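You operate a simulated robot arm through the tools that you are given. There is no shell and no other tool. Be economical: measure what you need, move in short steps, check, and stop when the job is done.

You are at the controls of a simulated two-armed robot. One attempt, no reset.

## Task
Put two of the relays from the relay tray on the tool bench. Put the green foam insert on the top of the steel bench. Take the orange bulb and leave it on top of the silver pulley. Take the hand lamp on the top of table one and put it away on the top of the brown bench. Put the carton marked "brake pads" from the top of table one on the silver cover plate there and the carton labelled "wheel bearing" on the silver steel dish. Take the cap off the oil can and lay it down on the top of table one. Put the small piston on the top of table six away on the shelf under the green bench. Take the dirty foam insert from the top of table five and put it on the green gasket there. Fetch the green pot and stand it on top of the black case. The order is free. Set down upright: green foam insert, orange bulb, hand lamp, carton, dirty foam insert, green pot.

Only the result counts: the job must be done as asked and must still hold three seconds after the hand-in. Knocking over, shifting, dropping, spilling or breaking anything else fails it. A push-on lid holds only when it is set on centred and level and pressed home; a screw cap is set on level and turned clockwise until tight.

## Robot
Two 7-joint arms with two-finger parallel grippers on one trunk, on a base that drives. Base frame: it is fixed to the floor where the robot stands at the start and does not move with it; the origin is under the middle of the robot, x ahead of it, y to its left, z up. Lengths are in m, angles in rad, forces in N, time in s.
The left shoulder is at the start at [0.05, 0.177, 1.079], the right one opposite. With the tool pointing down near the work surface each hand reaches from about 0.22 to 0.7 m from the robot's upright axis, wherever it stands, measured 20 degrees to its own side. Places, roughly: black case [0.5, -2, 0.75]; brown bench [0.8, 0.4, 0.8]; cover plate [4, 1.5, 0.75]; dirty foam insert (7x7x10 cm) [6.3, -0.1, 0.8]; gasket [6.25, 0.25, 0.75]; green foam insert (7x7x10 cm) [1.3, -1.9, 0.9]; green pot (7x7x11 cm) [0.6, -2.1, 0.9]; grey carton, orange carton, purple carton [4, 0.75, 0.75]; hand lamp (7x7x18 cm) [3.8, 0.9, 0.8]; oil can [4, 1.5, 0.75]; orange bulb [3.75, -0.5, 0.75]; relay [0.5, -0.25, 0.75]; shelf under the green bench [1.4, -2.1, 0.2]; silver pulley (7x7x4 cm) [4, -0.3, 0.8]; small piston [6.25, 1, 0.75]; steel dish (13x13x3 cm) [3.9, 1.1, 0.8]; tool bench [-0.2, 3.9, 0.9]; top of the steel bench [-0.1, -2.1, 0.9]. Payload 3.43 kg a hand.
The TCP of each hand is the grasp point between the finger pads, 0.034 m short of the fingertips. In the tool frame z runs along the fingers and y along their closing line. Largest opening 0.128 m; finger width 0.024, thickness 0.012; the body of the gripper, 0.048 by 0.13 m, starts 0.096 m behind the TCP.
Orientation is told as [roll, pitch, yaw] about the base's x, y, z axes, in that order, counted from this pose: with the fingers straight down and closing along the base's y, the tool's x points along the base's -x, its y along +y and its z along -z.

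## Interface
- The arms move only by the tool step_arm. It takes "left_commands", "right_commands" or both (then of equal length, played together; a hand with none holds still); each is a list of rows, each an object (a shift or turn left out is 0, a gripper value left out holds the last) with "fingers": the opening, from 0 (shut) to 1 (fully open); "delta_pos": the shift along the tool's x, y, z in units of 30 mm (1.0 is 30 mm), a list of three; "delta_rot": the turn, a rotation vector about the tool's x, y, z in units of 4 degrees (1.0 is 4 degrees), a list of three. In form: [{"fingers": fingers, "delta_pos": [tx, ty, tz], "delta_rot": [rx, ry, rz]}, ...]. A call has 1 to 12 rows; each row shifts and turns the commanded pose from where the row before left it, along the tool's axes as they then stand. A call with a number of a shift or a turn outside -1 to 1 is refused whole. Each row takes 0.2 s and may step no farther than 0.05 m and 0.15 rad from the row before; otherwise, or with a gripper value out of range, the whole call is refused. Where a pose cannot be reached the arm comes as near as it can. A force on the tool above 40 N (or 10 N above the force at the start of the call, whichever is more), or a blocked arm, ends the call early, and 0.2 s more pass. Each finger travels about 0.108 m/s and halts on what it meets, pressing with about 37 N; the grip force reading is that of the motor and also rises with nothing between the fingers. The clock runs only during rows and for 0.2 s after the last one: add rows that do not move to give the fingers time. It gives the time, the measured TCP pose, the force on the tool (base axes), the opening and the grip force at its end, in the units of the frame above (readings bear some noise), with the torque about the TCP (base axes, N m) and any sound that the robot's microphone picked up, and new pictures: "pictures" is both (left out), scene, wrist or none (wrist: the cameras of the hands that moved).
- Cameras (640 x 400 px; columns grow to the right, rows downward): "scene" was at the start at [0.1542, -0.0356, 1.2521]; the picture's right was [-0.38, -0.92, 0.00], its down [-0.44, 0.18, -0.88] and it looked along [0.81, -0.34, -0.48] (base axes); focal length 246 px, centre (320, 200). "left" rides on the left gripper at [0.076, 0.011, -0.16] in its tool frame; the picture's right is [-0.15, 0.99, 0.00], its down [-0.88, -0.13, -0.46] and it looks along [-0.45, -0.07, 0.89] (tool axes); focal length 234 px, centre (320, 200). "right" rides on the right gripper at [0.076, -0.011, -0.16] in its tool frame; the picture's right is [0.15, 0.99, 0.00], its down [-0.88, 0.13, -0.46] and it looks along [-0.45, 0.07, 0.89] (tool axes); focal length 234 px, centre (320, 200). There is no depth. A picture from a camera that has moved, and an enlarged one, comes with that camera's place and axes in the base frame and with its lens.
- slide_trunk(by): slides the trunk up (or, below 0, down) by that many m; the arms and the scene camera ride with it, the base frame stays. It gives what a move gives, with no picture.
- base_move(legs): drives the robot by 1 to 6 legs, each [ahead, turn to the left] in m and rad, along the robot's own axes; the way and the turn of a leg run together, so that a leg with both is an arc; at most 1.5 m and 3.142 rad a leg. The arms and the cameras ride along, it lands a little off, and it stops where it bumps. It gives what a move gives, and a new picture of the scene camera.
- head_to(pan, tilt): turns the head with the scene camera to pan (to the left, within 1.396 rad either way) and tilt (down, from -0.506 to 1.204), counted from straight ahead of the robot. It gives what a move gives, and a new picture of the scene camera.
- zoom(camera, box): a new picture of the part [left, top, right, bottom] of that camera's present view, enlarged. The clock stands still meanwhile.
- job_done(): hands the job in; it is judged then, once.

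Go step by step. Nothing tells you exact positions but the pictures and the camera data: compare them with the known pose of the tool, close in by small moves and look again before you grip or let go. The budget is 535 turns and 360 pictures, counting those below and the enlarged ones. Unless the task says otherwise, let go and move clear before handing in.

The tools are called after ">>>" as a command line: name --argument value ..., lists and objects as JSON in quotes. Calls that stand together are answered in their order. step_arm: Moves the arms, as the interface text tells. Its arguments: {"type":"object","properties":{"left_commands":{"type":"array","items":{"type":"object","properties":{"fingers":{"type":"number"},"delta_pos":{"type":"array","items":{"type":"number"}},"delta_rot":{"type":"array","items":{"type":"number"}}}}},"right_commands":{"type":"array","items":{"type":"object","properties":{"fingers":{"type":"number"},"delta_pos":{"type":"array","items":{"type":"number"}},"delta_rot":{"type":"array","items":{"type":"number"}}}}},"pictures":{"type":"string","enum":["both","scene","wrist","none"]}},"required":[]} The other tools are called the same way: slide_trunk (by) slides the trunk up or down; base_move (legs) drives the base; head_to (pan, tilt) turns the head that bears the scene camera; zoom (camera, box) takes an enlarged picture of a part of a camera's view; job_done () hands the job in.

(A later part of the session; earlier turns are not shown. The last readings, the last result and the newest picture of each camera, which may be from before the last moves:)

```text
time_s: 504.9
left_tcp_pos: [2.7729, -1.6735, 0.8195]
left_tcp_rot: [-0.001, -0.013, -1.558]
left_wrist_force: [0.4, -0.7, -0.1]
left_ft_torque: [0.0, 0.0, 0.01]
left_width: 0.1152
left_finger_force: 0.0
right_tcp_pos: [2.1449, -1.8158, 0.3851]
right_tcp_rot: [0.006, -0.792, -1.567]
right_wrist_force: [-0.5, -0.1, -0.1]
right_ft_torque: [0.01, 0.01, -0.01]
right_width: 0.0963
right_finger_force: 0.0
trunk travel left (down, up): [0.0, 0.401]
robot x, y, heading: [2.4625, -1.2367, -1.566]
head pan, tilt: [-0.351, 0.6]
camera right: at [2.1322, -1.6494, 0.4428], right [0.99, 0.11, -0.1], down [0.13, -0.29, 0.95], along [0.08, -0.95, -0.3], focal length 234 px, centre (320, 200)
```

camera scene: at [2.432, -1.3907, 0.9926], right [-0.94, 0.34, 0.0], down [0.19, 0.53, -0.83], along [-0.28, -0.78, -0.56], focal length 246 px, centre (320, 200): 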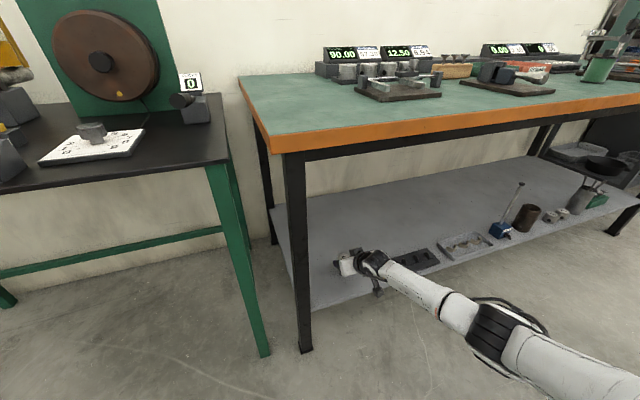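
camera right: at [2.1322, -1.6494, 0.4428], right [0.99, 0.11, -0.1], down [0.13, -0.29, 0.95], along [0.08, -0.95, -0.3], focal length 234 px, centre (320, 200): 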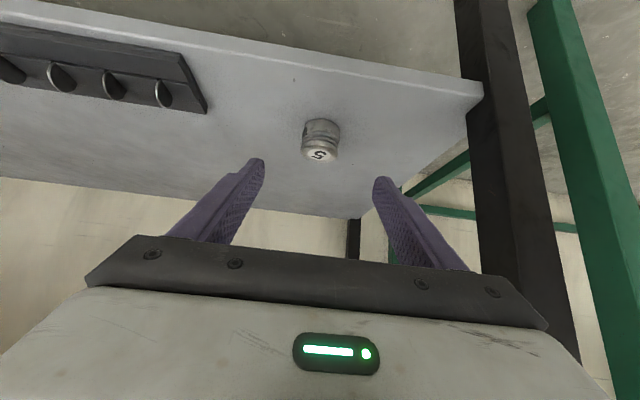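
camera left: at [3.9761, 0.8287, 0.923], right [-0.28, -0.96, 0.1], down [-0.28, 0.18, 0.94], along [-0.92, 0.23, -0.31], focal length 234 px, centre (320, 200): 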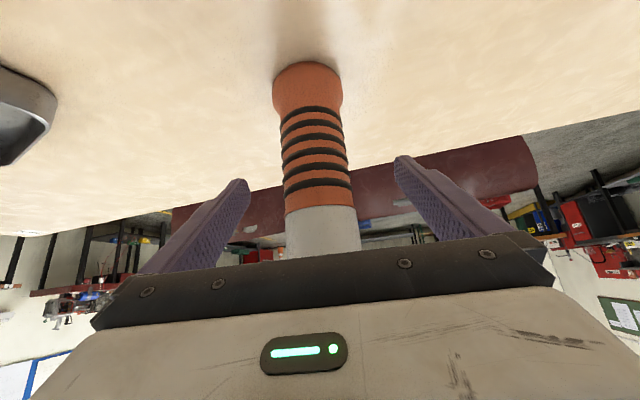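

Piston rests on the shelf. I back out, raise the trunk and arm, un-tilt the hand.

>>> base_move --legs '[[-0.17, 0]]'

>>> slide_trunk --by 0.25

>>> step_arm --right_commands '[{"delta_pos": [-0.7, 0, -0.7]}, {"delta_pos": [-0.7, 0, -0.7]}, {"delta_pos": [-0.7, 0, -0.7]}, {"delta_pos": [-0.7, 0, -0.7]}, {"delta_pos": [-0.7, 0, -0.7]}, {"delta_pos": [-0.7, 0, -0.7]}, {"delta_pos": [-0.7, 0, -0.7]}, {"delta_pos": [-0.7, 0, -0.7]}, {"delta_pos": [-0.7, 0, -0.7]}, {"delta_pos": [-0.7, 0, -0.7]}, {"delta_pos": [-0.7, 0, -0.7]}, {"delta_pos": [-0.7, 0, -0.7]}]' --pictures "none"

>>> step_arm --right_commands '[{"delta_pos": [-0.7, 0, -0.7]}, {"delta_rot": [0, 1, 0]}, {"delta_rot": [0, 1, 0]}, {"delta_rot": [0, 1, 0]}, {"delta_rot": [0, 1, 0]}, {"delta_rot": [0, 1, 0]}, {"delta_rot": [0, 1, 0]}, {"delta_rot": [0, 1, 0]}, {"delta_rot": [0, 1, 0]}, {"delta_rot": [0, 1, 0]}, {"delta_rot": [0, 1, 0]}, {"delta_rot": [0, 1, 0]}]' --pictures "none"

>>> step_arm --right_commands '[{"delta_pos": [1, 0, -0.3]}, {"delta_pos": [1, 0, -0.3]}, {"delta_pos": [1, 0, -0.3]}, {"delta_pos": [1, 0, 0]}, {"delta_pos": [1, 0, 0]}, {"delta_pos": [1, 0, 0]}]' --left_commands '[{"delta_pos": [1, 0, 0], "delta_rot": [0, 0.2, 0]}, {"delta_pos": [1, 0, 0]}, {"delta_pos": [1, 0, 0]}, {"delta_pos": [1, 0, 0]}, {"delta_pos": [1, 0, 0]}, {}]' --pictures "none"

```text
time_s: 506.4
left_tcp_pos: [2.7708, -1.5034, 0.8202]
left_tcp_rot: [0.0, -0.014, -1.557]
left_wrist_force: [-0.5, 0.0, 0.6]
left_ft_torque: [-0.01, -0.02, -0.02]
left_width: 0.1149
left_finger_force: 0.0
right_tcp_pos: [2.1434, -1.646, 0.3854]
right_tcp_rot: [0.008, -0.794, -1.566]
right_wrist_force: [0.0, 0.9, 0.1]
right_ft_torque: [0.03, -0.02, 0.02]
right_width: 0.096
right_finger_force: 0.1
trunk travel left (down, up): [0.0, 0.401]
robot x, y, heading: [2.459, -1.0673, -1.57]
head pan, tilt: [-0.351, 0.6]
camera scene: at [2.4312, -1.2204, 0.9926], right [-0.94, 0.34, 0.0], down [0.19, 0.53, -0.83], along [-0.28, -0.78, -0.57], focal length 246 px, centre (320, 200)
```

scene: 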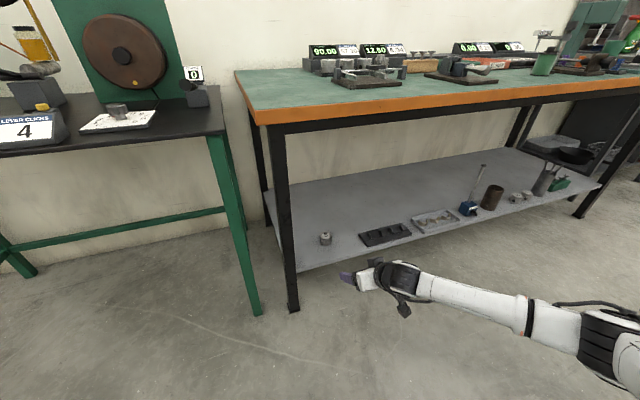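

```text
time_s: 509.0
left_tcp_pos: [2.771, -1.5041, 1.0691]
left_tcp_rot: [-0.001, -0.013, -1.557]
left_wrist_force: [0.1, -0.3, 0.7]
left_ft_torque: [0.0, -0.01, -0.01]
left_width: 0.1151
left_finger_force: 0.0
right_tcp_pos: [2.1438, -1.6459, 0.6337]
right_tcp_rot: [0.008, -0.796, -1.567]
right_wrist_force: [0.8, 0.8, -0.8]
right_ft_torque: [-0.02, 0.02, -0.01]
right_width: 0.0961
right_finger_force: 0.0
trunk travel left (down, up): [-0.25, 0.151]
robot x, y, heading: [2.4582, -1.0683, -1.568]
head pan, tilt: [-0.351, 0.6]
```

```text
time_s: 511.6
left_tcp_pos: [2.771, -1.5032, 1.0696]
left_tcp_rot: [-0.003, -0.013, -1.556]
left_wrist_force: [-0.3, 0.0, 0.1]
left_ft_torque: [0.0, 0.0, -0.02]
left_width: 0.1152
left_finger_force: 0.0
right_tcp_pos: [2.1436, -1.6405, 0.9913]
right_tcp_rot: [0.009, -0.794, -1.567]
right_wrist_force: [0.4, -0.5, -0.1]
right_ft_torque: [0.02, 0.0, -0.01]
right_width: 0.0963
right_finger_force: 0.0
trunk travel left (down, up): [-0.25, 0.151]
robot x, y, heading: [2.4624, -1.0656, -1.564]
head pan, tilt: [-0.351, 0.6]
```

```text
time_s: 514.2
left_tcp_pos: [2.7712, -1.5035, 1.0697]
left_tcp_rot: [-0.002, -0.012, -1.558]
left_wrist_force: [0.5, -0.5, -0.3]
left_ft_torque: [0.0, 0.0, 0.0]
left_width: 0.1153
left_finger_force: 0.1
right_tcp_pos: [2.1407, -1.6406, 1.0206]
right_tcp_rot: [0.004, -0.026, -1.561]
right_wrist_force: [0.2, -0.3, -0.1]
right_ft_torque: [-0.01, -0.03, 0.01]
right_width: 0.0958
right_finger_force: 0.1
trunk travel left (down, up): [-0.25, 0.151]
robot x, y, heading: [2.4624, -1.0679, -1.567]
head pan, tilt: [-0.351, 0.6]
```

```text
time_s: 515.6
left_tcp_pos: [2.7693, -1.3531, 1.0683]
left_tcp_rot: [-0.001, 0.0, -1.555]
left_wrist_force: [-0.1, 1.3, 0.4]
left_ft_torque: [-0.01, 0.02, 0.01]
left_width: 0.1152
left_finger_force: 0.1
right_tcp_pos: [2.1401, -1.4594, 1.0436]
right_tcp_rot: [0.005, -0.025, -1.562]
right_wrist_force: [0.5, 0.4, -0.2]
right_ft_torque: [0.04, 0.01, 0.03]
right_width: 0.096
right_finger_force: 0.1
trunk travel left (down, up): [-0.25, 0.151]
robot x, y, heading: [2.4617, -1.0653, -1.567]
head pan, tilt: [-0.351, 0.6]
```

>>> base_move --legs '[[0, -1.467], [1.26, 0], [0, 1.463]]'

>>> head_to --pan -0.25 --tilt 0.45

```text
time_s: 529.0
left_tcp_pos: [1.5224, -1.4827, 1.0683]
left_tcp_rot: [-0.002, -0.001, -1.575]
left_wrist_force: [-0.6, -0.9, -0.6]
left_ft_torque: [0.01, 0.04, 0.0]
left_width: 0.1153
left_finger_force: 0.1
right_tcp_pos: [0.8926, -1.5781, 1.0443]
right_tcp_rot: [0.004, -0.029, -1.58]
right_wrist_force: [-0.4, 0.0, 0.6]
right_ft_torque: [0.02, 0.01, 0.0]
right_width: 0.0961
right_finger_force: 0.0
trunk travel left (down, up): [-0.25, 0.151]
robot x, y, heading: [1.2201, -1.1888, -1.583]
head pan, tilt: [-0.351, 0.6]
camera scene: at [1.1876, -1.3425, 1.2426], right [-0.93, 0.36, 0.0], down [0.2, 0.53, -0.83], along [-0.29, -0.77, -0.56], focal length 246 px, centre (320, 200)
```

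scene: 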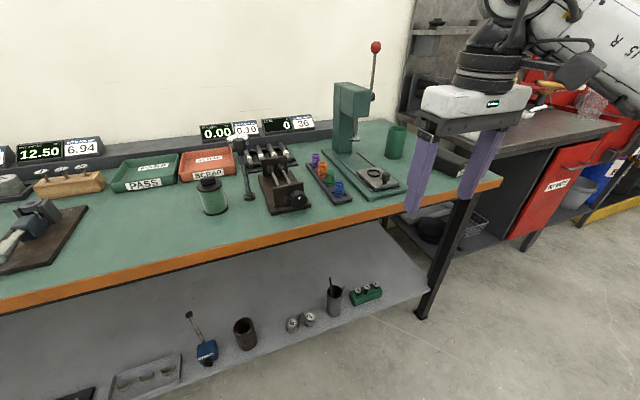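

```text
time_s: 529.7
left_tcp_pos: [1.5226, -1.4822, 1.0689]
left_tcp_rot: [-0.002, 0.0, -1.575]
left_wrist_force: [0.9, 0.0, -0.3]
left_ft_torque: [-0.02, 0.02, -0.02]
left_width: 0.1153
left_finger_force: 0.0
right_tcp_pos: [0.8924, -1.5758, 1.0436]
right_tcp_rot: [0.006, -0.029, -1.581]
right_wrist_force: [0.0, 0.2, -0.4]
right_ft_torque: [-0.01, -0.02, -0.02]
right_width: 0.0961
right_finger_force: 0.1
trunk travel left (down, up): [-0.25, 0.151]
robot x, y, heading: [1.2203, -1.185, -1.585]
head pan, tilt: [-0.25, 0.45]
camera scene: at [1.1951, -1.3487, 1.2561], right [-0.97, 0.26, 0.0], down [0.11, 0.42, -0.9], along [-0.24, -0.87, -0.44], focal length 246 px, centre (320, 200)
```

scene: 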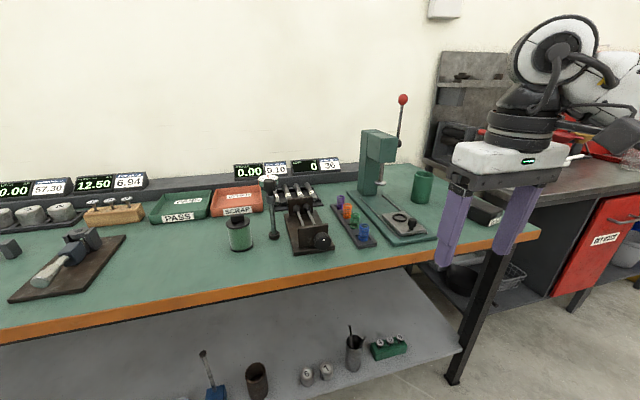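

>>> zoom --camera "scene" --box '[200, 140, 520, 290]'

```text
2.00 times, centred on (360, 215) of scene
camera zoom: at [1.1951, -1.3487, 1.2561], right [-0.97, 0.26, 0.0], down [0.11, 0.42, -0.9], along [-0.24, -0.87, -0.44], focal length 492 px, centre (240, 170)
```

zoom: 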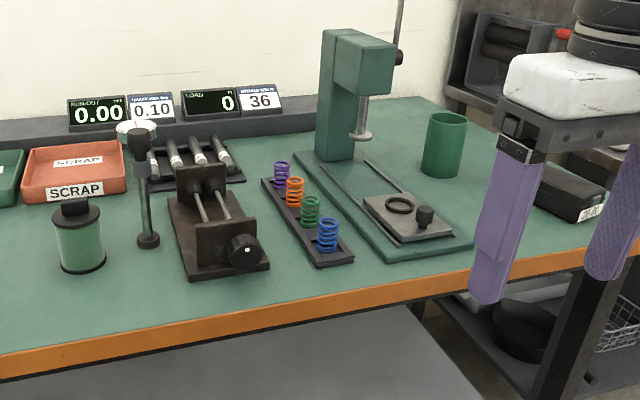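

Green foam at (1.256,-1.923), pot at (0.607,-2.05), black case near (0.51,-1.88) at the bench's right end. A tall post stands beside the foam, so I'll use the right hand with fingers closing along y.

>>> base_move --legs '[[0, 0.846], [0.37, 0], [0, -0.832]]'

>>> step_arm --right_commands '[{"fingers": 1.0, "delta_rot": [0, 0.4, 1]}, {"delta_rot": [0, 0, 1]}, {"delta_rot": [0, 0, 1]}, {"delta_rot": [0, 0, 1]}, {"delta_rot": [0, 0, 1]}, {"delta_rot": [0, 0, 1]}, {"delta_rot": [0, 0, 1]}, {"delta_rot": [0, 0, 1]}, {"delta_rot": [0, 0, 1]}, {"delta_rot": [0, 0, 1]}, {"delta_rot": [0, 0, 1]}, {"delta_rot": [0, 0, 1]}]' --pictures "none"

>>> step_arm --right_commands '[{"delta_rot": [0, 0, 1]}, {"delta_rot": [0, 0, 1]}, {"delta_rot": [0, 0, 1]}, {"delta_rot": [0, 0, 1]}, {"delta_rot": [0, 0, 1]}, {"delta_rot": [0, 0, 1]}, {"delta_rot": [0, 0, 1]}, {"delta_rot": [0, 0, 1]}, {"delta_rot": [0, 0, 1]}, {"delta_rot": [0, 0, 1]}, {"delta_rot": [0, 0, 0.5]}]' --pictures "none"

```text
time_s: 536.5
left_tcp_pos: [1.8035, -1.7272, 1.0688]
left_tcp_rot: [-0.003, -0.001, -1.56]
left_wrist_force: [0.0, 0.7, -1.1]
left_ft_torque: [-0.01, -0.02, 0.04]
left_width: 0.1149
left_finger_force: 0.0
right_tcp_pos: [1.1747, -1.8322, 1.044]
right_tcp_rot: [0.005, -0.027, -1.565]
right_wrist_force: [0.2, 0.0, -0.1]
right_ft_torque: [0.03, -0.02, -0.04]
right_width: 0.0958
right_finger_force: 0.0
trunk travel left (down, up): [-0.25, 0.151]
robot x, y, heading: [1.4943, -1.4414, -1.574]
head pan, tilt: [-0.25, 0.45]
camera scene: at [1.4742, -1.5995, 1.2562], right [-0.97, 0.25, 0.0], down [0.11, 0.42, -0.9], along [-0.22, -0.87, -0.44], focal length 246 px, centre (320, 200)
```

scene: 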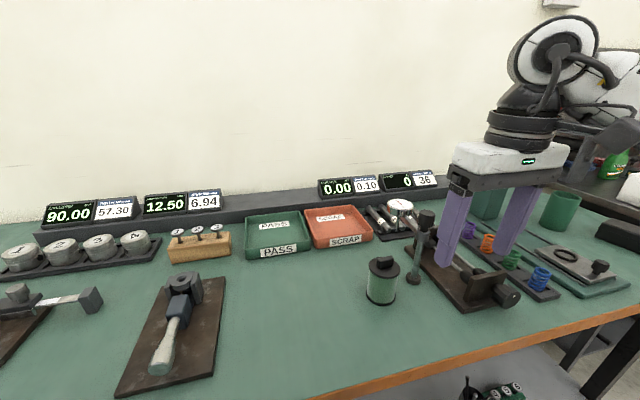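

```text
time_s: 539.1
left_tcp_pos: [1.8033, -1.7275, 1.0691]
left_tcp_rot: [-0.002, 0.0, -1.561]
left_wrist_force: [0.5, 0.3, 0.2]
left_ft_torque: [0.01, -0.06, -0.02]
left_width: 0.1155
left_finger_force: 0.0
right_tcp_pos: [1.1745, -1.8336, 1.0444]
right_tcp_rot: [0.004, 0.005, -2.402]
right_wrist_force: [0.2, -0.2, 0.7]
right_ft_torque: [0.01, -0.01, 0.01]
right_width: 0.1278
right_finger_force: 0.1
trunk travel left (down, up): [-0.25, 0.151]
robot x, y, heading: [1.495, -1.4395, -1.572]
head pan, tilt: [-0.25, 0.45]
```

```text
time_s: 541.5
left_tcp_pos: [1.8038, -1.7274, 1.0687]
left_tcp_rot: [-0.004, 0.0, -1.56]
left_wrist_force: [0.2, -1.0, 0.2]
left_ft_torque: [-0.03, 0.01, 0.01]
left_width: 0.1152
left_finger_force: 0.0
right_tcp_pos: [1.175, -1.8331, 1.0428]
right_tcp_rot: [-0.001, 0.006, -3.137]
right_wrist_force: [0.0, 0.3, -0.4]
right_ft_torque: [0.03, -0.01, -0.01]
right_width: 0.1279
right_finger_force: 0.0
trunk travel left (down, up): [-0.25, 0.151]
robot x, y, heading: [1.4968, -1.4424, -1.57]
head pan, tilt: [-0.25, 0.45]
```

>>> step_arm --right_commands '[{"delta_pos": [0.98, 0, 0]}, {"delta_pos": [0.98, 0, 0]}, {"delta_pos": [0.98, 0, 0]}, {"delta_pos": [0, 1, 0]}, {"delta_pos": [0, 1, 0]}, {"delta_pos": [0, 1, 0]}, {}]' --pictures "both"

```text
time_s: 543.1
left_tcp_pos: [1.804, -1.7279, 1.0688]
left_tcp_rot: [-0.001, -0.001, -1.56]
left_wrist_force: [0.0, 0.1, -1.1]
left_ft_torque: [0.01, 0.0, 0.04]
left_width: 0.1151
left_finger_force: 0.0
right_tcp_pos: [1.2638, -1.9228, 1.0441]
right_tcp_rot: [0.001, 0.006, -3.136]
right_wrist_force: [-0.3, 0.7, 0.7]
right_ft_torque: [0.0, -0.02, -0.03]
right_width: 0.1279
right_finger_force: 0.0
trunk travel left (down, up): [-0.25, 0.151]
robot x, y, heading: [1.4957, -1.4384, -1.57]
head pan, tilt: [-0.25, 0.45]
camera scene: at [1.4743, -1.5994, 1.2562], right [-0.97, 0.25, 0.0], down [0.11, 0.42, -0.9], along [-0.22, -0.87, -0.44], focal length 246 px, centre (320, 200)
camera right: at [1.3384, -1.9124, 1.2041], right [0.15, -0.99, 0.0], down [-0.88, -0.14, 0.45], along [-0.44, -0.07, -0.89], focal length 234 px, centre (320, 200)
```

scene: 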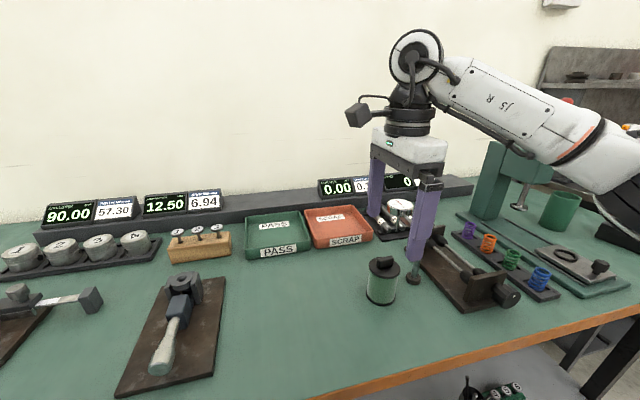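
right: 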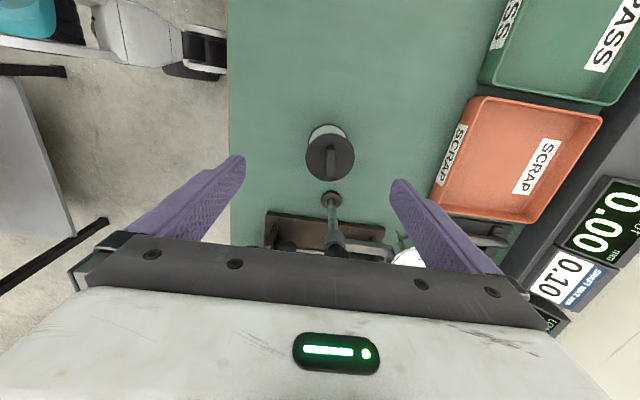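

>>> step_arm --right_commands '[{"delta_pos": [0, 0.3, 0.8]}, {"delta_pos": [0, 0, 0.8]}, {"delta_pos": [0, 0, 0.8]}, {"delta_pos": [0, 0, 0.8]}, {"delta_pos": [0, 0, 0.8]}, {"delta_pos": [0, 0, 0.8]}, {}, {"fingers": 0.3}, {}, {}, {}]' --pictures "wrist"

```text
time_s: 545.5
left_tcp_pos: [1.8026, -1.7277, 1.0698]
left_tcp_rot: [0.001, 0.0, -1.561]
left_wrist_force: [0.2, -0.7, 0.2]
left_ft_torque: [0.03, 0.0, 0.02]
left_width: 0.1153
left_finger_force: 0.0
right_tcp_pos: [1.2658, -1.9314, 0.8996]
right_tcp_rot: [-0.001, 0.007, -3.136]
right_wrist_force: [-0.1, 0.4, 0.4]
right_ft_torque: [0.0, 0.04, 0.02]
right_width: 0.059
right_finger_force: 37.6
trunk travel left (down, up): [-0.25, 0.151]
robot x, y, heading: [1.4975, -1.4378, -1.568]
head pan, tilt: [-0.25, 0.45]
camera right: at [1.3401, -1.9209, 1.0603], right [0.15, -0.99, 0.0], down [-0.88, -0.14, 0.45], along [-0.44, -0.07, -0.89], focal length 234 px, centre (320, 200)
```

right: 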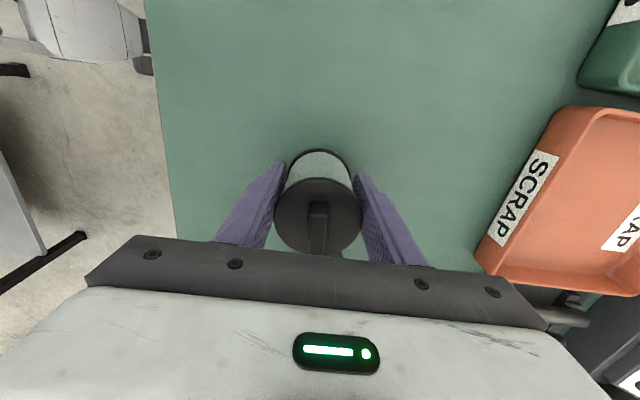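

>>> step_arm --right_commands '[{"delta_pos": [0, 0, -0.5]}, {"delta_pos": [0, 0, -1]}, {"delta_pos": [0, 0, -1]}, {"delta_pos": [0, 0, -1]}, {"delta_pos": [0, 0, -1]}, {"delta_pos": [0, 0, -1]}, {"delta_pos": [0, 0, -1]}, {"delta_pos": [0, -0.95, 0]}, {"delta_pos": [0, -0.95, 0]}, {"delta_pos": [0, -0.95, 0]}, {"delta_pos": [0, -0.95, 0]}, {"delta_pos": [0, -0.95, 0]}]' --pictures "none"

>>> base_move --legs '[[-0.28, 0], [0, -1.57], [1.5, 0], [0, 1.0]]'

```text
time_s: 548.1
left_tcp_pos: [1.8041, -1.7271, 1.069]
left_tcp_rot: [-0.001, -0.001, -1.561]
left_wrist_force: [0.6, -0.1, -0.4]
left_ft_torque: [0.0, 0.01, 0.0]
left_width: 0.1151
left_finger_force: 0.0
right_tcp_pos: [1.263, -1.7879, 1.0963]
right_tcp_rot: [0.0, 0.007, -3.137]
right_wrist_force: [-0.4, 0.4, 0.0]
right_ft_torque: [-0.01, 0.01, 0.01]
right_width: 0.0593
right_finger_force: 36.8
trunk travel left (down, up): [-0.25, 0.151]
robot x, y, heading: [1.4944, -1.4361, -1.571]
head pan, tilt: [-0.25, 0.45]
```

```text
time_s: 563.5
left_tcp_pos: [0.0941, -1.5624, 1.0693]
left_tcp_rot: [-0.002, 0.001, -2.135]
left_wrist_force: [0.4, 0.6, 0.0]
left_ft_torque: [0.02, 0.02, 0.01]
left_width: 0.1154
left_finger_force: 0.0
right_tcp_pos: [-0.3939, -1.3183, 1.0963]
right_tcp_rot: [0.002, 0.007, 2.574]
right_wrist_force: [-0.3, 0.0, -0.5]
right_ft_torque: [0.0, -0.01, -0.01]
right_width: 0.0593
right_finger_force: 37.2
trunk travel left (down, up): [-0.25, 0.151]
robot x, y, heading: [-0.0072, -1.1539, -2.143]
head pan, tilt: [-0.25, 0.45]
camera scene: at [-0.1124, -1.2757, 1.2562], right [-0.68, 0.73, 0.0], down [0.32, 0.3, -0.9], along [-0.66, -0.61, -0.44], focal length 246 px, centre (320, 200)
```

scene: 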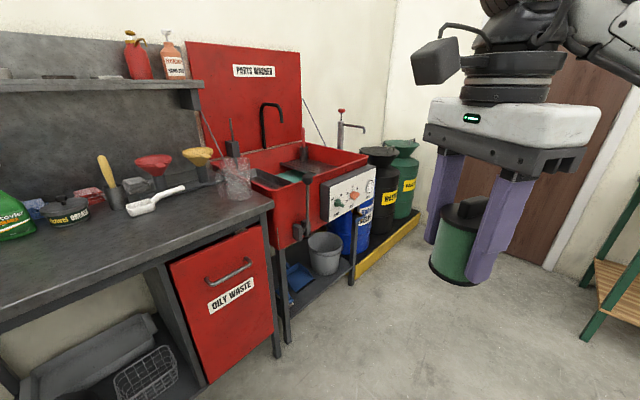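

>>> base_move --legs '[[0, 0.57]]'

>>> head_to --pan 0 --tilt 0.5

```text
time_s: 565.5
left_tcp_pos: [0.2995, -1.4425, 1.0693]
left_tcp_rot: [-0.002, 0.001, -1.564]
left_wrist_force: [-0.3, -0.7, 0.1]
left_ft_torque: [-0.01, 0.0, -0.01]
left_width: 0.115
left_finger_force: 0.0
right_tcp_pos: [-0.2418, -1.5021, 1.0953]
right_tcp_rot: [0.0, 0.005, -3.137]
right_wrist_force: [0.0, 0.1, -0.6]
right_ft_torque: [-0.01, 0.01, 0.03]
right_width: 0.059
right_finger_force: 37.1
trunk travel left (down, up): [-0.25, 0.151]
robot x, y, heading: [-0.0089, -1.1536, -1.574]
head pan, tilt: [-0.25, 0.45]
camera scene: at [-0.0301, -1.3133, 1.2562], right [-0.97, 0.25, 0.0], down [0.11, 0.42, -0.9], along [-0.23, -0.87, -0.44], focal length 246 px, centre (320, 200)
```

scene: 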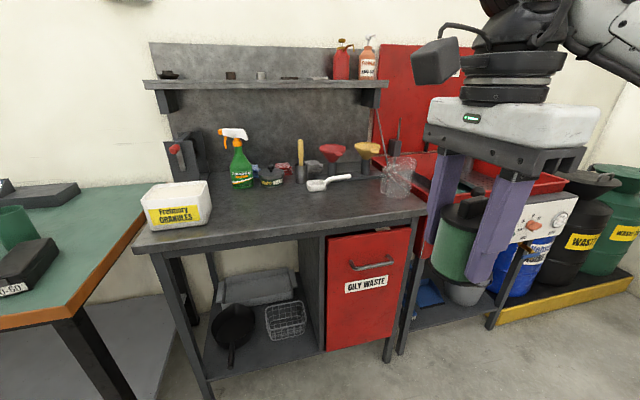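

```text
time_s: 566.2
left_tcp_pos: [0.299, -1.4425, 1.0679]
left_tcp_rot: [-0.003, 0.001, -1.562]
left_wrist_force: [0.2, 0.5, 0.2]
left_ft_torque: [0.0, -0.02, 0.0]
left_width: 0.1152
left_finger_force: 0.0
right_tcp_pos: [-0.2428, -1.5025, 1.0952]
right_tcp_rot: [0.0, 0.007, -3.137]
right_wrist_force: [0.6, 0.4, -1.1]
right_ft_torque: [0.0, -0.04, -0.04]
right_width: 0.059
right_finger_force: 37.1
trunk travel left (down, up): [-0.25, 0.151]
robot x, y, heading: [-0.0067, -1.1528, -1.575]
head pan, tilt: [0.0, 0.499]
camera scene: at [-0.0077, -1.3153, 1.2517], right [-1.0, 0.0, 0.0], down [0.0, 0.48, -0.88], along [0.0, -0.88, -0.48], focal length 246 px, centre (320, 200)
```

scene: 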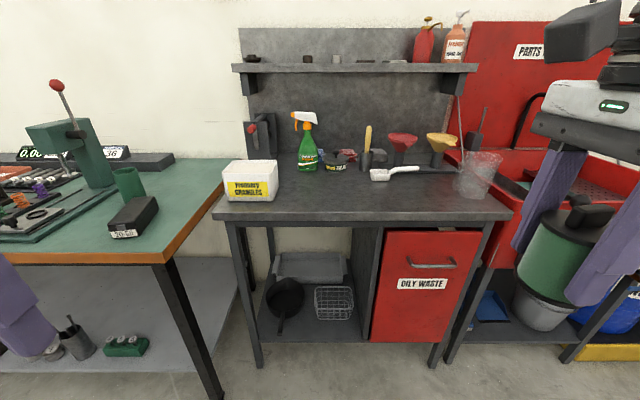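

The steel bench top (z≈0.86, front y≈-1.93) is clear at the front middle. I move up and place the green foam at about (-0.14,-2.04).

>>> base_move --legs '[[0, 0.3], [0.36, 0], [0, -0.3]]'

>>> step_arm --right_commands '[{"delta_pos": [0, 0.9, 0]}, {"delta_pos": [0, 0.9, 0]}, {"delta_pos": [0, 0.9, 0]}, {"delta_pos": [0, 0.9, 0]}, {"delta_pos": [0, 0.9, 0]}, {"delta_pos": [0, 0.9, 0.5]}, {"delta_pos": [0, 0.9, 0.8]}, {"delta_pos": [0, 0, 0.9]}, {"delta_pos": [0, 0, 0.9]}, {"delta_pos": [0, 0, 0.9]}, {}]' --pictures "both"

```text
time_s: 570.5
left_tcp_pos: [0.4049, -1.7847, 1.0683]
left_tcp_rot: [-0.002, -0.002, -1.563]
left_wrist_force: [-0.3, 0.5, 0.3]
left_ft_torque: [0.02, 0.01, -0.02]
left_width: 0.1151
left_finger_force: 0.1
right_tcp_pos: [-0.1376, -1.846, 1.0955]
right_tcp_rot: [0.0, 0.008, -3.136]
right_wrist_force: [0.1, -0.3, -1.4]
right_ft_torque: [0.01, -0.01, -0.04]
right_width: 0.0588
right_finger_force: 37.5
trunk travel left (down, up): [-0.25, 0.151]
robot x, y, heading: [0.0999, -1.4936, -1.571]
head pan, tilt: [0.0, 0.499]
camera scene: at [0.0977, -1.6585, 1.2517], right [-1.0, 0.0, 0.0], down [0.0, 0.48, -0.88], along [0.0, -0.88, -0.48], focal length 246 px, centre (320, 200)
```

scene: 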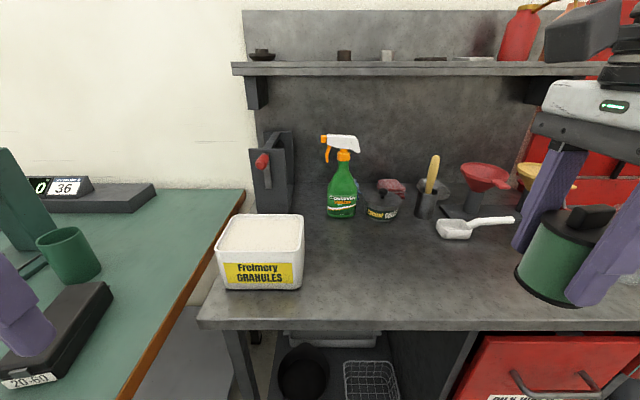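

```text
time_s: 572.9
left_tcp_pos: [0.4044, -1.7855, 1.0703]
left_tcp_rot: [-0.001, 0.0, -1.564]
left_wrist_force: [-0.9, 0.4, -0.3]
left_ft_torque: [0.0, 0.02, 0.01]
left_width: 0.1153
left_finger_force: 0.0
right_tcp_pos: [-0.1346, -2.0335, 0.9759]
right_tcp_rot: [0.0, 0.007, -3.139]
right_wrist_force: [0.6, 0.1, -0.5]
right_ft_torque: [-0.02, 0.01, 0.01]
right_width: 0.0593
right_finger_force: 37.0
trunk travel left (down, up): [-0.25, 0.151]
robot x, y, heading: [0.1005, -1.4962, -1.573]
head pan, tilt: [0.0, 0.499]
camera scene: at [0.0981, -1.6584, 1.2517], right [-1.0, 0.0, 0.0], down [0.0, 0.48, -0.88], along [0.0, -0.88, -0.48], focal length 246 px, centre (320, 200)
camera right: at [-0.0603, -2.023, 1.1355], right [0.15, -0.99, 0.0], down [-0.88, -0.13, 0.45], along [-0.44, -0.07, -0.89], focal length 234 px, centre (320, 200)
```

scene: 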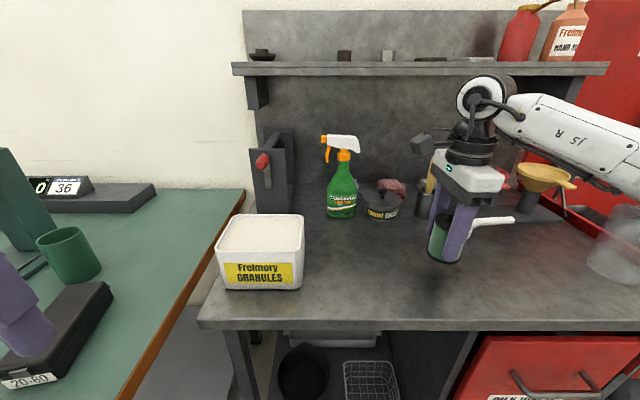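
right: 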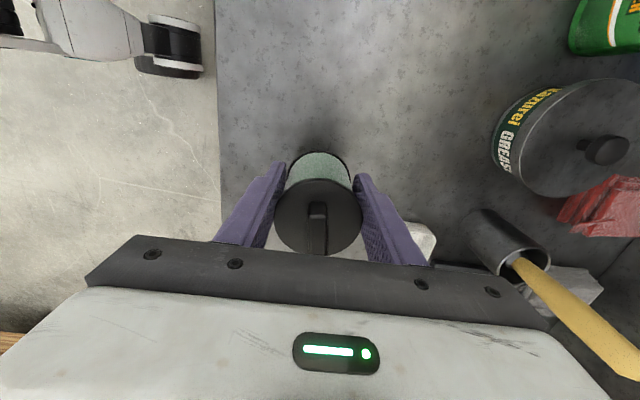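

>>> step_arm --right_commands '[{"delta_pos": [0, 0, 0.9]}, {"delta_pos": [0, 0, 0.9]}, {"delta_pos": [0, 0, 0.3]}, {"delta_pos": [0, 0, 0.1]}, {}]' --pictures "none"

>>> step_arm --right_commands '[{"delta_pos": [0, 0, 0.1]}, {"delta_pos": [0, 0, 0.1]}, {}]' --pictures "none"

```text
time_s: 574.1
left_tcp_pos: [0.4062, -1.7831, 1.069]
left_tcp_rot: [-0.003, -0.003, -1.561]
left_wrist_force: [0.3, 0.3, 0.0]
left_ft_torque: [0.0, -0.02, 0.02]
left_width: 0.1154
left_finger_force: 0.0
right_tcp_pos: [-0.1325, -2.0327, 0.9151]
right_tcp_rot: [0.011, 0.009, -3.138]
right_wrist_force: [1.1, 1.3, 35.1]
right_ft_torque: [0.58, 0.27, 0.01]
right_width: 0.0594
right_finger_force: 37.1
trunk travel left (down, up): [-0.25, 0.151]
robot x, y, heading: [0.0966, -1.4969, -1.572]
head pan, tilt: [0.0, 0.499]
```

```text
time_s: 574.6
left_tcp_pos: [0.4063, -1.7851, 1.0687]
left_tcp_rot: [-0.004, -0.002, -1.562]
left_wrist_force: [-0.7, -0.8, 0.1]
left_ft_torque: [0.0, -0.01, -0.01]
left_width: 0.1152
left_finger_force: 0.1
right_tcp_pos: [-0.1345, -2.0347, 0.9161]
right_tcp_rot: [0.014, 0.011, -3.137]
right_wrist_force: [-0.5, 4.0, 15.9]
right_ft_torque: [0.57, 0.25, -0.03]
right_width: 0.0586
right_finger_force: 36.5
trunk travel left (down, up): [-0.25, 0.151]
robot x, y, heading: [0.0935, -1.4975, -1.573]
head pan, tilt: [0.0, 0.499]
stopped in row 2 (right hand): the force on the tool passed its limit at 46 N (the readings are from after the stop); the commanded pose is now the measured one
```

Firm contact. Ease off, open, and rise.

>>> step_arm --right_commands '[{"delta_pos": [0, 0, -0.06]}, {"fingers": 0.9}, {}, {}, {"delta_pos": [0, 0, -0.5]}, {"delta_pos": [0, 0, -1]}, {"delta_pos": [0, 0, -1]}, {"delta_pos": [0, 0, -1]}, {"delta_pos": [0, 0, -1]}, {"delta_pos": [0, 0, -1]}, {"delta_pos": [0, 0, -1]}]' --pictures "scene"

```text
time_s: 577.0
left_tcp_pos: [0.4059, -1.7843, 1.0681]
left_tcp_rot: [-0.005, 0.0, -1.562]
left_wrist_force: [-0.4, -0.3, 0.4]
left_ft_torque: [0.01, 0.0, 0.02]
left_width: 0.1149
left_finger_force: 0.0
right_tcp_pos: [-0.1363, -2.0315, 1.1096]
right_tcp_rot: [0.008, 0.011, -3.136]
right_wrist_force: [0.4, 0.4, 0.2]
right_ft_torque: [-0.01, 0.03, 0.03]
right_width: 0.1154
right_finger_force: 0.1
trunk travel left (down, up): [-0.25, 0.151]
robot x, y, heading: [0.0974, -1.4972, -1.571]
head pan, tilt: [0.0, 0.499]
camera scene: at [0.0983, -1.658, 1.2518], right [-1.0, 0.0, 0.0], down [0.0, 0.48, -0.88], along [0.0, -0.88, -0.48], focal length 246 px, centre (320, 200)
```

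scene: 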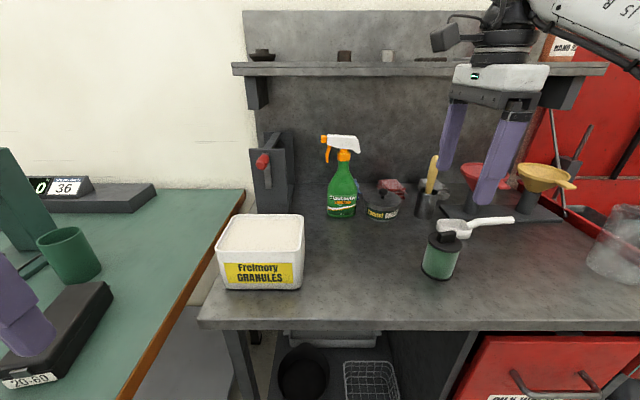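

Green foam stands on the steel bench. Now I retract the right hand and reposition for the pot with the left hand.

>>> step_arm --right_commands '[{"delta_pos": [0, -0.95, 0]}, {"delta_pos": [0, -0.95, 0]}, {"delta_pos": [0, -0.95, 0]}, {"delta_pos": [0, -0.95, 0]}, {"delta_pos": [0, -0.95, 0]}, {"delta_pos": [0, -0.95, 0]}, {"delta_pos": [0, -0.95, 0]}]' --left_commands '[{"fingers": 1.0}, {"delta_pos": [0, 0, -0.8]}, {"delta_pos": [0, 0, -0.8]}, {}, {}, {}, {}]' --pictures "none"

>>> base_move --legs '[[-0.3, 0], [0, 0.675], [0.32, 0], [0, -0.675]]'

>>> head_to --pan 0.3 --tilt 0.65

```text
time_s: 578.6
left_tcp_pos: [0.4043, -1.7863, 1.1174]
left_tcp_rot: [-0.002, -0.003, -1.561]
left_wrist_force: [0.0, 0.3, 0.5]
left_ft_torque: [0.01, 0.0, 0.02]
left_width: 0.1281
left_finger_force: 0.0
right_tcp_pos: [-0.1382, -1.8329, 1.1079]
right_tcp_rot: [0.009, 0.011, -3.137]
right_wrist_force: [-0.8, 0.8, -0.5]
right_ft_torque: [0.05, 0.01, 0.0]
right_width: 0.1155
right_finger_force: 0.1
trunk travel left (down, up): [-0.25, 0.151]
robot x, y, heading: [0.096, -1.4962, -1.57]
head pan, tilt: [0.0, 0.499]
```

```text
time_s: 586.0
left_tcp_pos: [0.6028, -1.7309, 1.116]
left_tcp_rot: [-0.002, -0.002, -1.565]
left_wrist_force: [0.7, 0.1, -0.4]
left_ft_torque: [-0.01, 0.03, 0.0]
left_width: 0.128
left_finger_force: 0.0
right_tcp_pos: [0.0615, -1.7793, 1.1079]
right_tcp_rot: [0.008, 0.01, -3.138]
right_wrist_force: [0.1, -0.1, -0.1]
right_ft_torque: [0.0, -0.03, -0.03]
right_width: 0.1151
right_finger_force: 0.1
trunk travel left (down, up): [-0.25, 0.151]
robot x, y, heading: [0.2941, -1.4452, -1.581]
head pan, tilt: [0.0, 0.499]
camera scene: at [0.296, -1.604, 1.2517], right [-1.0, 0.0, 0.0], down [0.0, 0.48, -0.88], along [0.0, -0.88, -0.48], focal length 246 px, centre (320, 200)
```

scene: 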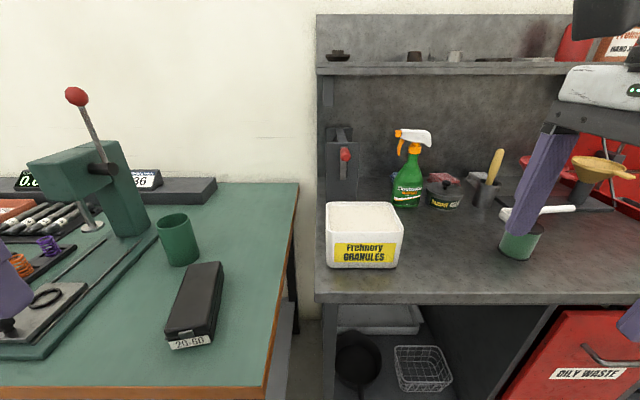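

```text
time_s: 586.8
left_tcp_pos: [0.6018, -1.7312, 1.1168]
left_tcp_rot: [-0.001, 0.001, -1.565]
left_wrist_force: [0.7, -0.5, 0.2]
left_ft_torque: [0.0, 0.04, 0.01]
left_width: 0.1281
left_finger_force: 0.0
right_tcp_pos: [0.0607, -1.7802, 1.1084]
right_tcp_rot: [0.009, 0.01, -3.138]
right_wrist_force: [-0.3, 0.4, 0.9]
right_ft_torque: [-0.03, 0.0, 0.02]
right_width: 0.1153
right_finger_force: 0.2
trunk travel left (down, up): [-0.25, 0.151]
robot x, y, heading: [0.2976, -1.4374, -1.575]
head pan, tilt: [0.3, 0.649]
camera scene: at [0.3219, -1.596, 1.2384], right [-0.96, -0.29, 0.0], down [-0.18, 0.58, -0.8], along [0.23, -0.76, -0.6], focal length 246 px, centre (320, 200)
```

scene: 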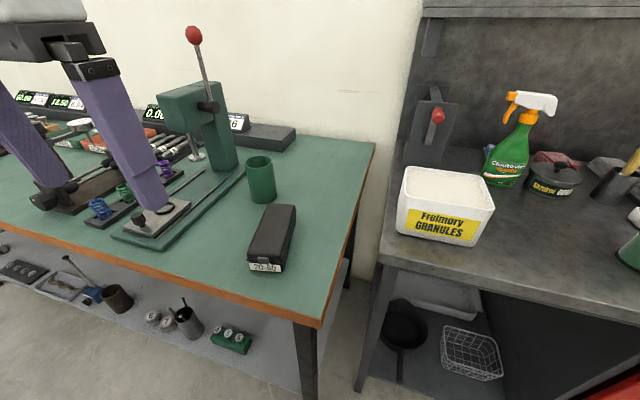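

Pot at (0.615,-2.05); black case top centre ≈(0.513,-1.915), z≈0.893. I tilt the left hand 25° and go to a pre-grasp over the pot.

>>> step_arm --left_commands '[{"delta_rot": [0, -0.9, 0]}, {"delta_rot": [0, -0.9, 0]}, {"delta_rot": [0, -0.9, 0]}, {"delta_rot": [0, -0.9, 0]}, {"delta_rot": [0, -0.9, 0]}, {"delta_rot": [0, -0.9, 0]}, {"delta_rot": [0, -0.85, 0]}]' --pictures "none"

>>> step_arm --left_commands '[{"delta_pos": [-0.99, 0.062, 0.85]}, {"delta_pos": [-0.99, 0.062, 0.85]}, {"delta_pos": [-0.99, 0.062, 0.85]}, {"delta_pos": [-0.99, 0.062, 0.85]}, {"delta_pos": [-0.99, 0.062, 0.85]}, {"delta_pos": [-0.99, 0.062, 0.85]}, {"delta_pos": [-0.99, 0.062, 0.85]}, {}]' --pictures "both"

```text
time_s: 588.4
left_tcp_pos: [0.6027, -1.7306, 1.1173]
left_tcp_rot: [-0.005, -0.438, -1.561]
left_wrist_force: [0.9, 0.0, 0.5]
left_ft_torque: [0.02, 0.01, -0.02]
left_width: 0.1281
left_finger_force: 0.1
right_tcp_pos: [0.061, -1.7787, 1.1071]
right_tcp_rot: [0.009, 0.012, -3.137]
right_wrist_force: [-0.5, 0.6, 0.2]
right_ft_torque: [0.0, -0.02, 0.01]
right_width: 0.1153
right_finger_force: 0.0
trunk travel left (down, up): [-0.25, 0.151]
robot x, y, heading: [0.2946, -1.4419, -1.576]
head pan, tilt: [0.3, 0.649]
```

```text
time_s: 590.2
left_tcp_pos: [0.6164, -1.9958, 1.0421]
left_tcp_rot: [-0.001, -0.437, -1.563]
left_wrist_force: [-0.6, -0.5, 0.1]
left_ft_torque: [-0.04, 0.03, 0.01]
left_width: 0.1279
left_finger_force: 0.0
right_tcp_pos: [0.0612, -1.7793, 1.1075]
right_tcp_rot: [0.009, 0.012, -3.138]
right_wrist_force: [-0.5, -0.7, 0.0]
right_ft_torque: [0.02, 0.02, -0.04]
right_width: 0.115
right_finger_force: 0.0
trunk travel left (down, up): [-0.25, 0.151]
robot x, y, heading: [0.2963, -1.4398, -1.578]
head pan, tilt: [0.3, 0.649]
camera scene: at [0.322, -1.5958, 1.2384], right [-0.96, -0.29, 0.0], down [-0.18, 0.58, -0.8], along [0.23, -0.76, -0.6], focal length 246 px, centre (320, 200)
camera left: at [0.6284, -1.8607, 1.1536], right [0.99, -0.13, 0.06], down [-0.13, -0.61, 0.79], along [-0.06, -0.79, -0.62], focal length 234 px, centre (320, 200)
```

scene: 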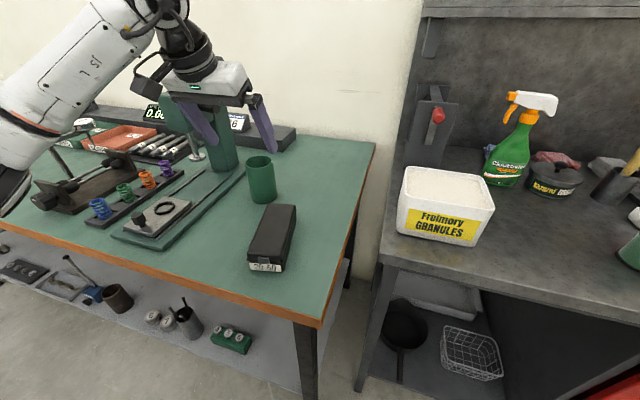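
left: 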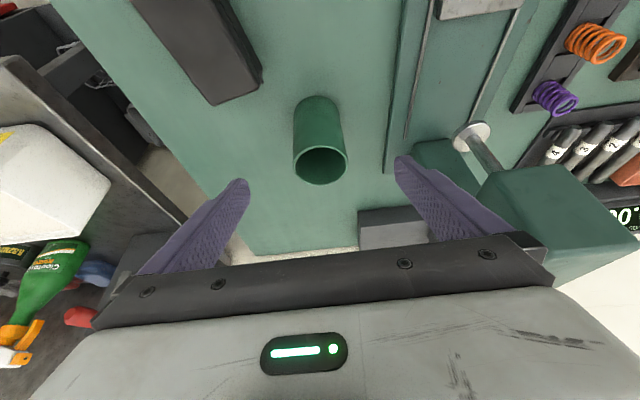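

>>> step_arm --left_commands '[{"delta_pos": [0.046, 0.01, 0.84]}, {"delta_pos": [0.046, 0.01, 0.84]}, {"delta_pos": [0.046, 0.01, 0.84]}, {"delta_pos": [0.046, 0.01, 0.84]}, {"delta_pos": [0.046, 0.01, 0.84]}, {}]' --pictures "wrist"

```text
time_s: 591.6
left_tcp_pos: [0.6196, -2.0431, 0.9258]
left_tcp_rot: [-0.002, -0.435, -1.564]
left_wrist_force: [-0.5, -0.3, 0.8]
left_ft_torque: [0.03, 0.03, 0.02]
left_width: 0.1281
left_finger_force: 0.1
right_tcp_pos: [0.06, -1.7799, 1.1068]
right_tcp_rot: [0.009, 0.012, -3.138]
right_wrist_force: [0.2, -0.3, -0.9]
right_ft_torque: [-0.02, -0.02, 0.03]
right_width: 0.1151
right_finger_force: 0.1
trunk travel left (down, up): [-0.25, 0.151]
robot x, y, heading: [0.2983, -1.4437, -1.572]
head pan, tilt: [0.3, 0.649]
camera left: at [0.6306, -1.9075, 1.0372], right [0.99, -0.13, 0.06], down [-0.12, -0.61, 0.79], along [-0.06, -0.79, -0.62], focal length 234 px, centre (320, 200)
```

left: 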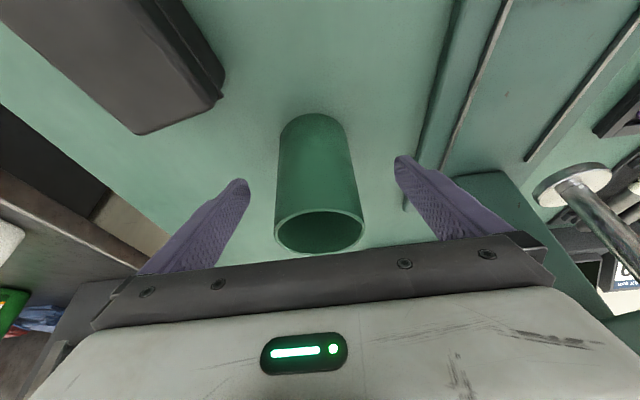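

Pot centred between the fingers. Close and lift.

>>> step_arm --left_commands '[{"fingers": 0.35}, {}, {}, {}]' --pictures "none"

>>> step_arm --left_commands '[{"delta_pos": [-0.21, 0, -0.45]}, {"delta_pos": [-0.38, 0, -0.82]}, {"delta_pos": [-0.38, 0, -0.82]}, {"delta_pos": [-0.38, 0, -0.82]}, {}]' --pictures "wrist"

```text
time_s: 592.6
left_tcp_pos: [0.6194, -2.0431, 0.9266]
left_tcp_rot: [-0.003, -0.439, -1.563]
left_wrist_force: [-0.3, -0.4, 0.0]
left_ft_torque: [-0.02, -0.02, 0.02]
left_width: 0.0634
left_finger_force: 36.7
right_tcp_pos: [0.06, -1.7794, 1.1063]
right_tcp_rot: [0.008, 0.01, -3.139]
right_wrist_force: [-0.1, 0.0, -1.1]
right_ft_torque: [-0.01, -0.01, -0.02]
right_width: 0.1154
right_finger_force: 0.1
trunk travel left (down, up): [-0.25, 0.151]
robot x, y, heading: [0.299, -1.4429, -1.569]
head pan, tilt: [0.3, 0.649]
```

```text
time_s: 593.8
left_tcp_pos: [0.6193, -2.0427, 1.0221]
left_tcp_rot: [-0.002, -0.435, -1.565]
left_wrist_force: [-0.1, -0.7, -0.9]
left_ft_torque: [0.02, 0.0, -0.06]
left_width: 0.0635
left_finger_force: 36.7
right_tcp_pos: [0.0604, -1.7786, 1.1081]
right_tcp_rot: [0.006, 0.011, -3.139]
right_wrist_force: [-0.3, 0.5, 0.8]
right_ft_torque: [-0.03, 0.0, -0.02]
right_width: 0.1153
right_finger_force: 0.1
trunk travel left (down, up): [-0.25, 0.151]
robot x, y, heading: [0.297, -1.443, -1.575]
head pan, tilt: [0.3, 0.649]
camera left: at [0.6308, -1.907, 1.1335], right [0.99, -0.13, 0.06], down [-0.12, -0.61, 0.79], along [-0.06, -0.79, -0.62], focal length 234 px, centre (320, 200)
```

left: 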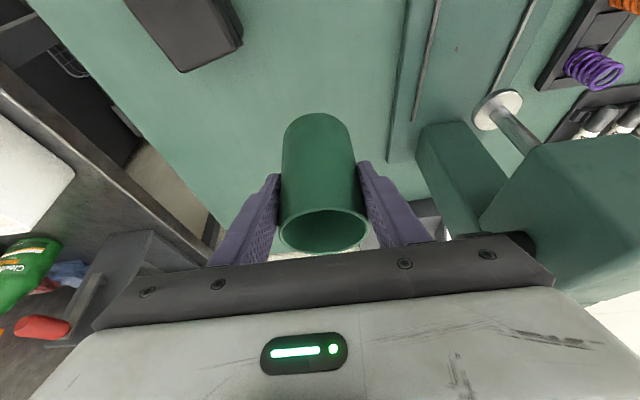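

>>> step_arm --left_commands '[{"delta_pos": [0.945, -0.91, -0.44]}, {"delta_pos": [0.945, -0.91, -0.44]}, {"delta_pos": [0.945, -0.91, -0.44]}, {"delta_pos": [0.945, -0.91, -0.44]}, {}]' --pictures "both"

```text
time_s: 595.0
left_tcp_pos: [0.5069, -1.9167, 1.0226]
left_tcp_rot: [-0.001, -0.436, -1.563]
left_wrist_force: [-0.1, 0.2, -1.2]
left_ft_torque: [0.02, 0.01, -0.01]
left_width: 0.0633
left_finger_force: 37.2
right_tcp_pos: [0.0611, -1.7787, 1.1077]
right_tcp_rot: [0.008, 0.01, -3.137]
right_wrist_force: [0.8, 0.6, 0.3]
right_ft_torque: [-0.01, 0.0, -0.03]
right_width: 0.1151
right_finger_force: 0.1
trunk travel left (down, up): [-0.25, 0.151]
robot x, y, heading: [0.2959, -1.442, -1.571]
head pan, tilt: [0.3, 0.649]
camera scene: at [0.3221, -1.596, 1.2383], right [-0.96, -0.29, 0.0], down [-0.18, 0.58, -0.8], along [0.23, -0.76, -0.6], focal length 246 px, centre (320, 200)
camera left: at [0.5197, -1.7818, 1.1344], right [0.99, -0.13, 0.06], down [-0.12, -0.61, 0.79], along [-0.06, -0.79, -0.62], focal length 234 px, centre (320, 200)
```

scene: 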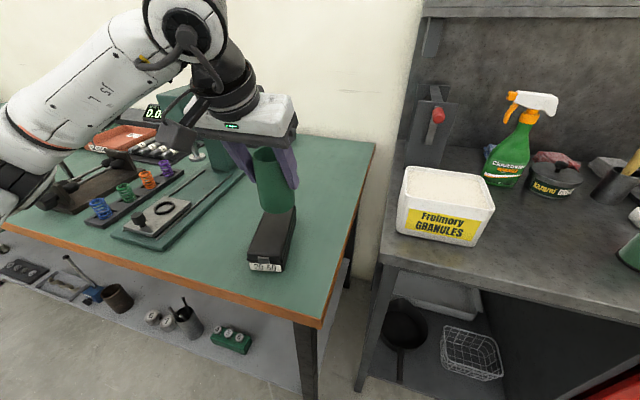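
left: 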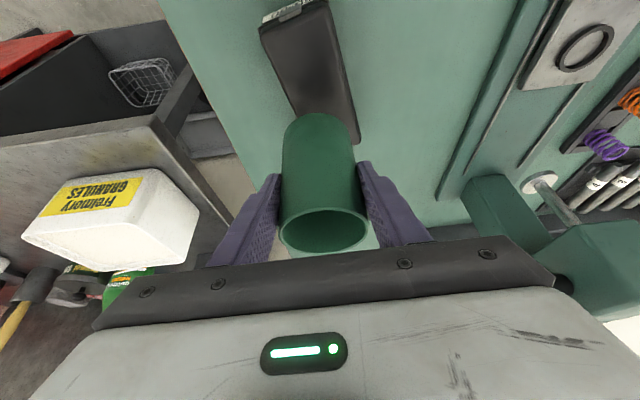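

>>> step_arm --left_commands '[{"delta_pos": [0.3, 0.12, 0.63]}, {"delta_pos": [0.25, 0.11, 0.54]}, {"delta_pos": [0.07, 0, 0.15]}, {}]' --pictures "none"

>>> zoom --camera "scene" --box '[220, 130, 340, 290]'

```text
time_s: 596.0
left_tcp_pos: [0.5156, -1.9183, 0.9799]
left_tcp_rot: [-0.002, -0.438, -1.561]
left_wrist_force: [-0.2, 0.4, -0.3]
left_ft_torque: [0.01, 0.01, 0.0]
left_width: 0.0634
left_finger_force: 37.2
right_tcp_pos: [0.0611, -1.7793, 1.1075]
right_tcp_rot: [0.006, 0.009, -3.138]
right_wrist_force: [-0.1, -0.3, -0.6]
right_ft_torque: [0.0, -0.01, 0.02]
right_width: 0.1154
right_finger_force: 0.1
trunk travel left (down, up): [-0.25, 0.151]
robot x, y, heading: [0.2977, -1.4433, -1.575]
head pan, tilt: [0.3, 0.649]
```

```text
2.50 times, centred on (280, 210) of scene
camera zoom: at [0.322, -1.596, 1.2383], right [-0.96, -0.29, 0.0], down [-0.18, 0.58, -0.8], along [0.23, -0.76, -0.6], focal length 616 px, centre (420, 175)
```

zoom: 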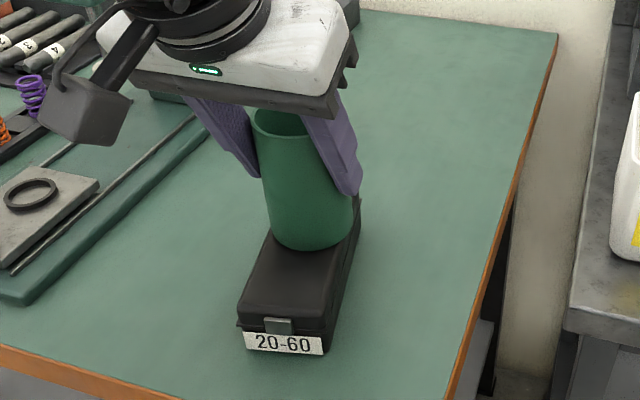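

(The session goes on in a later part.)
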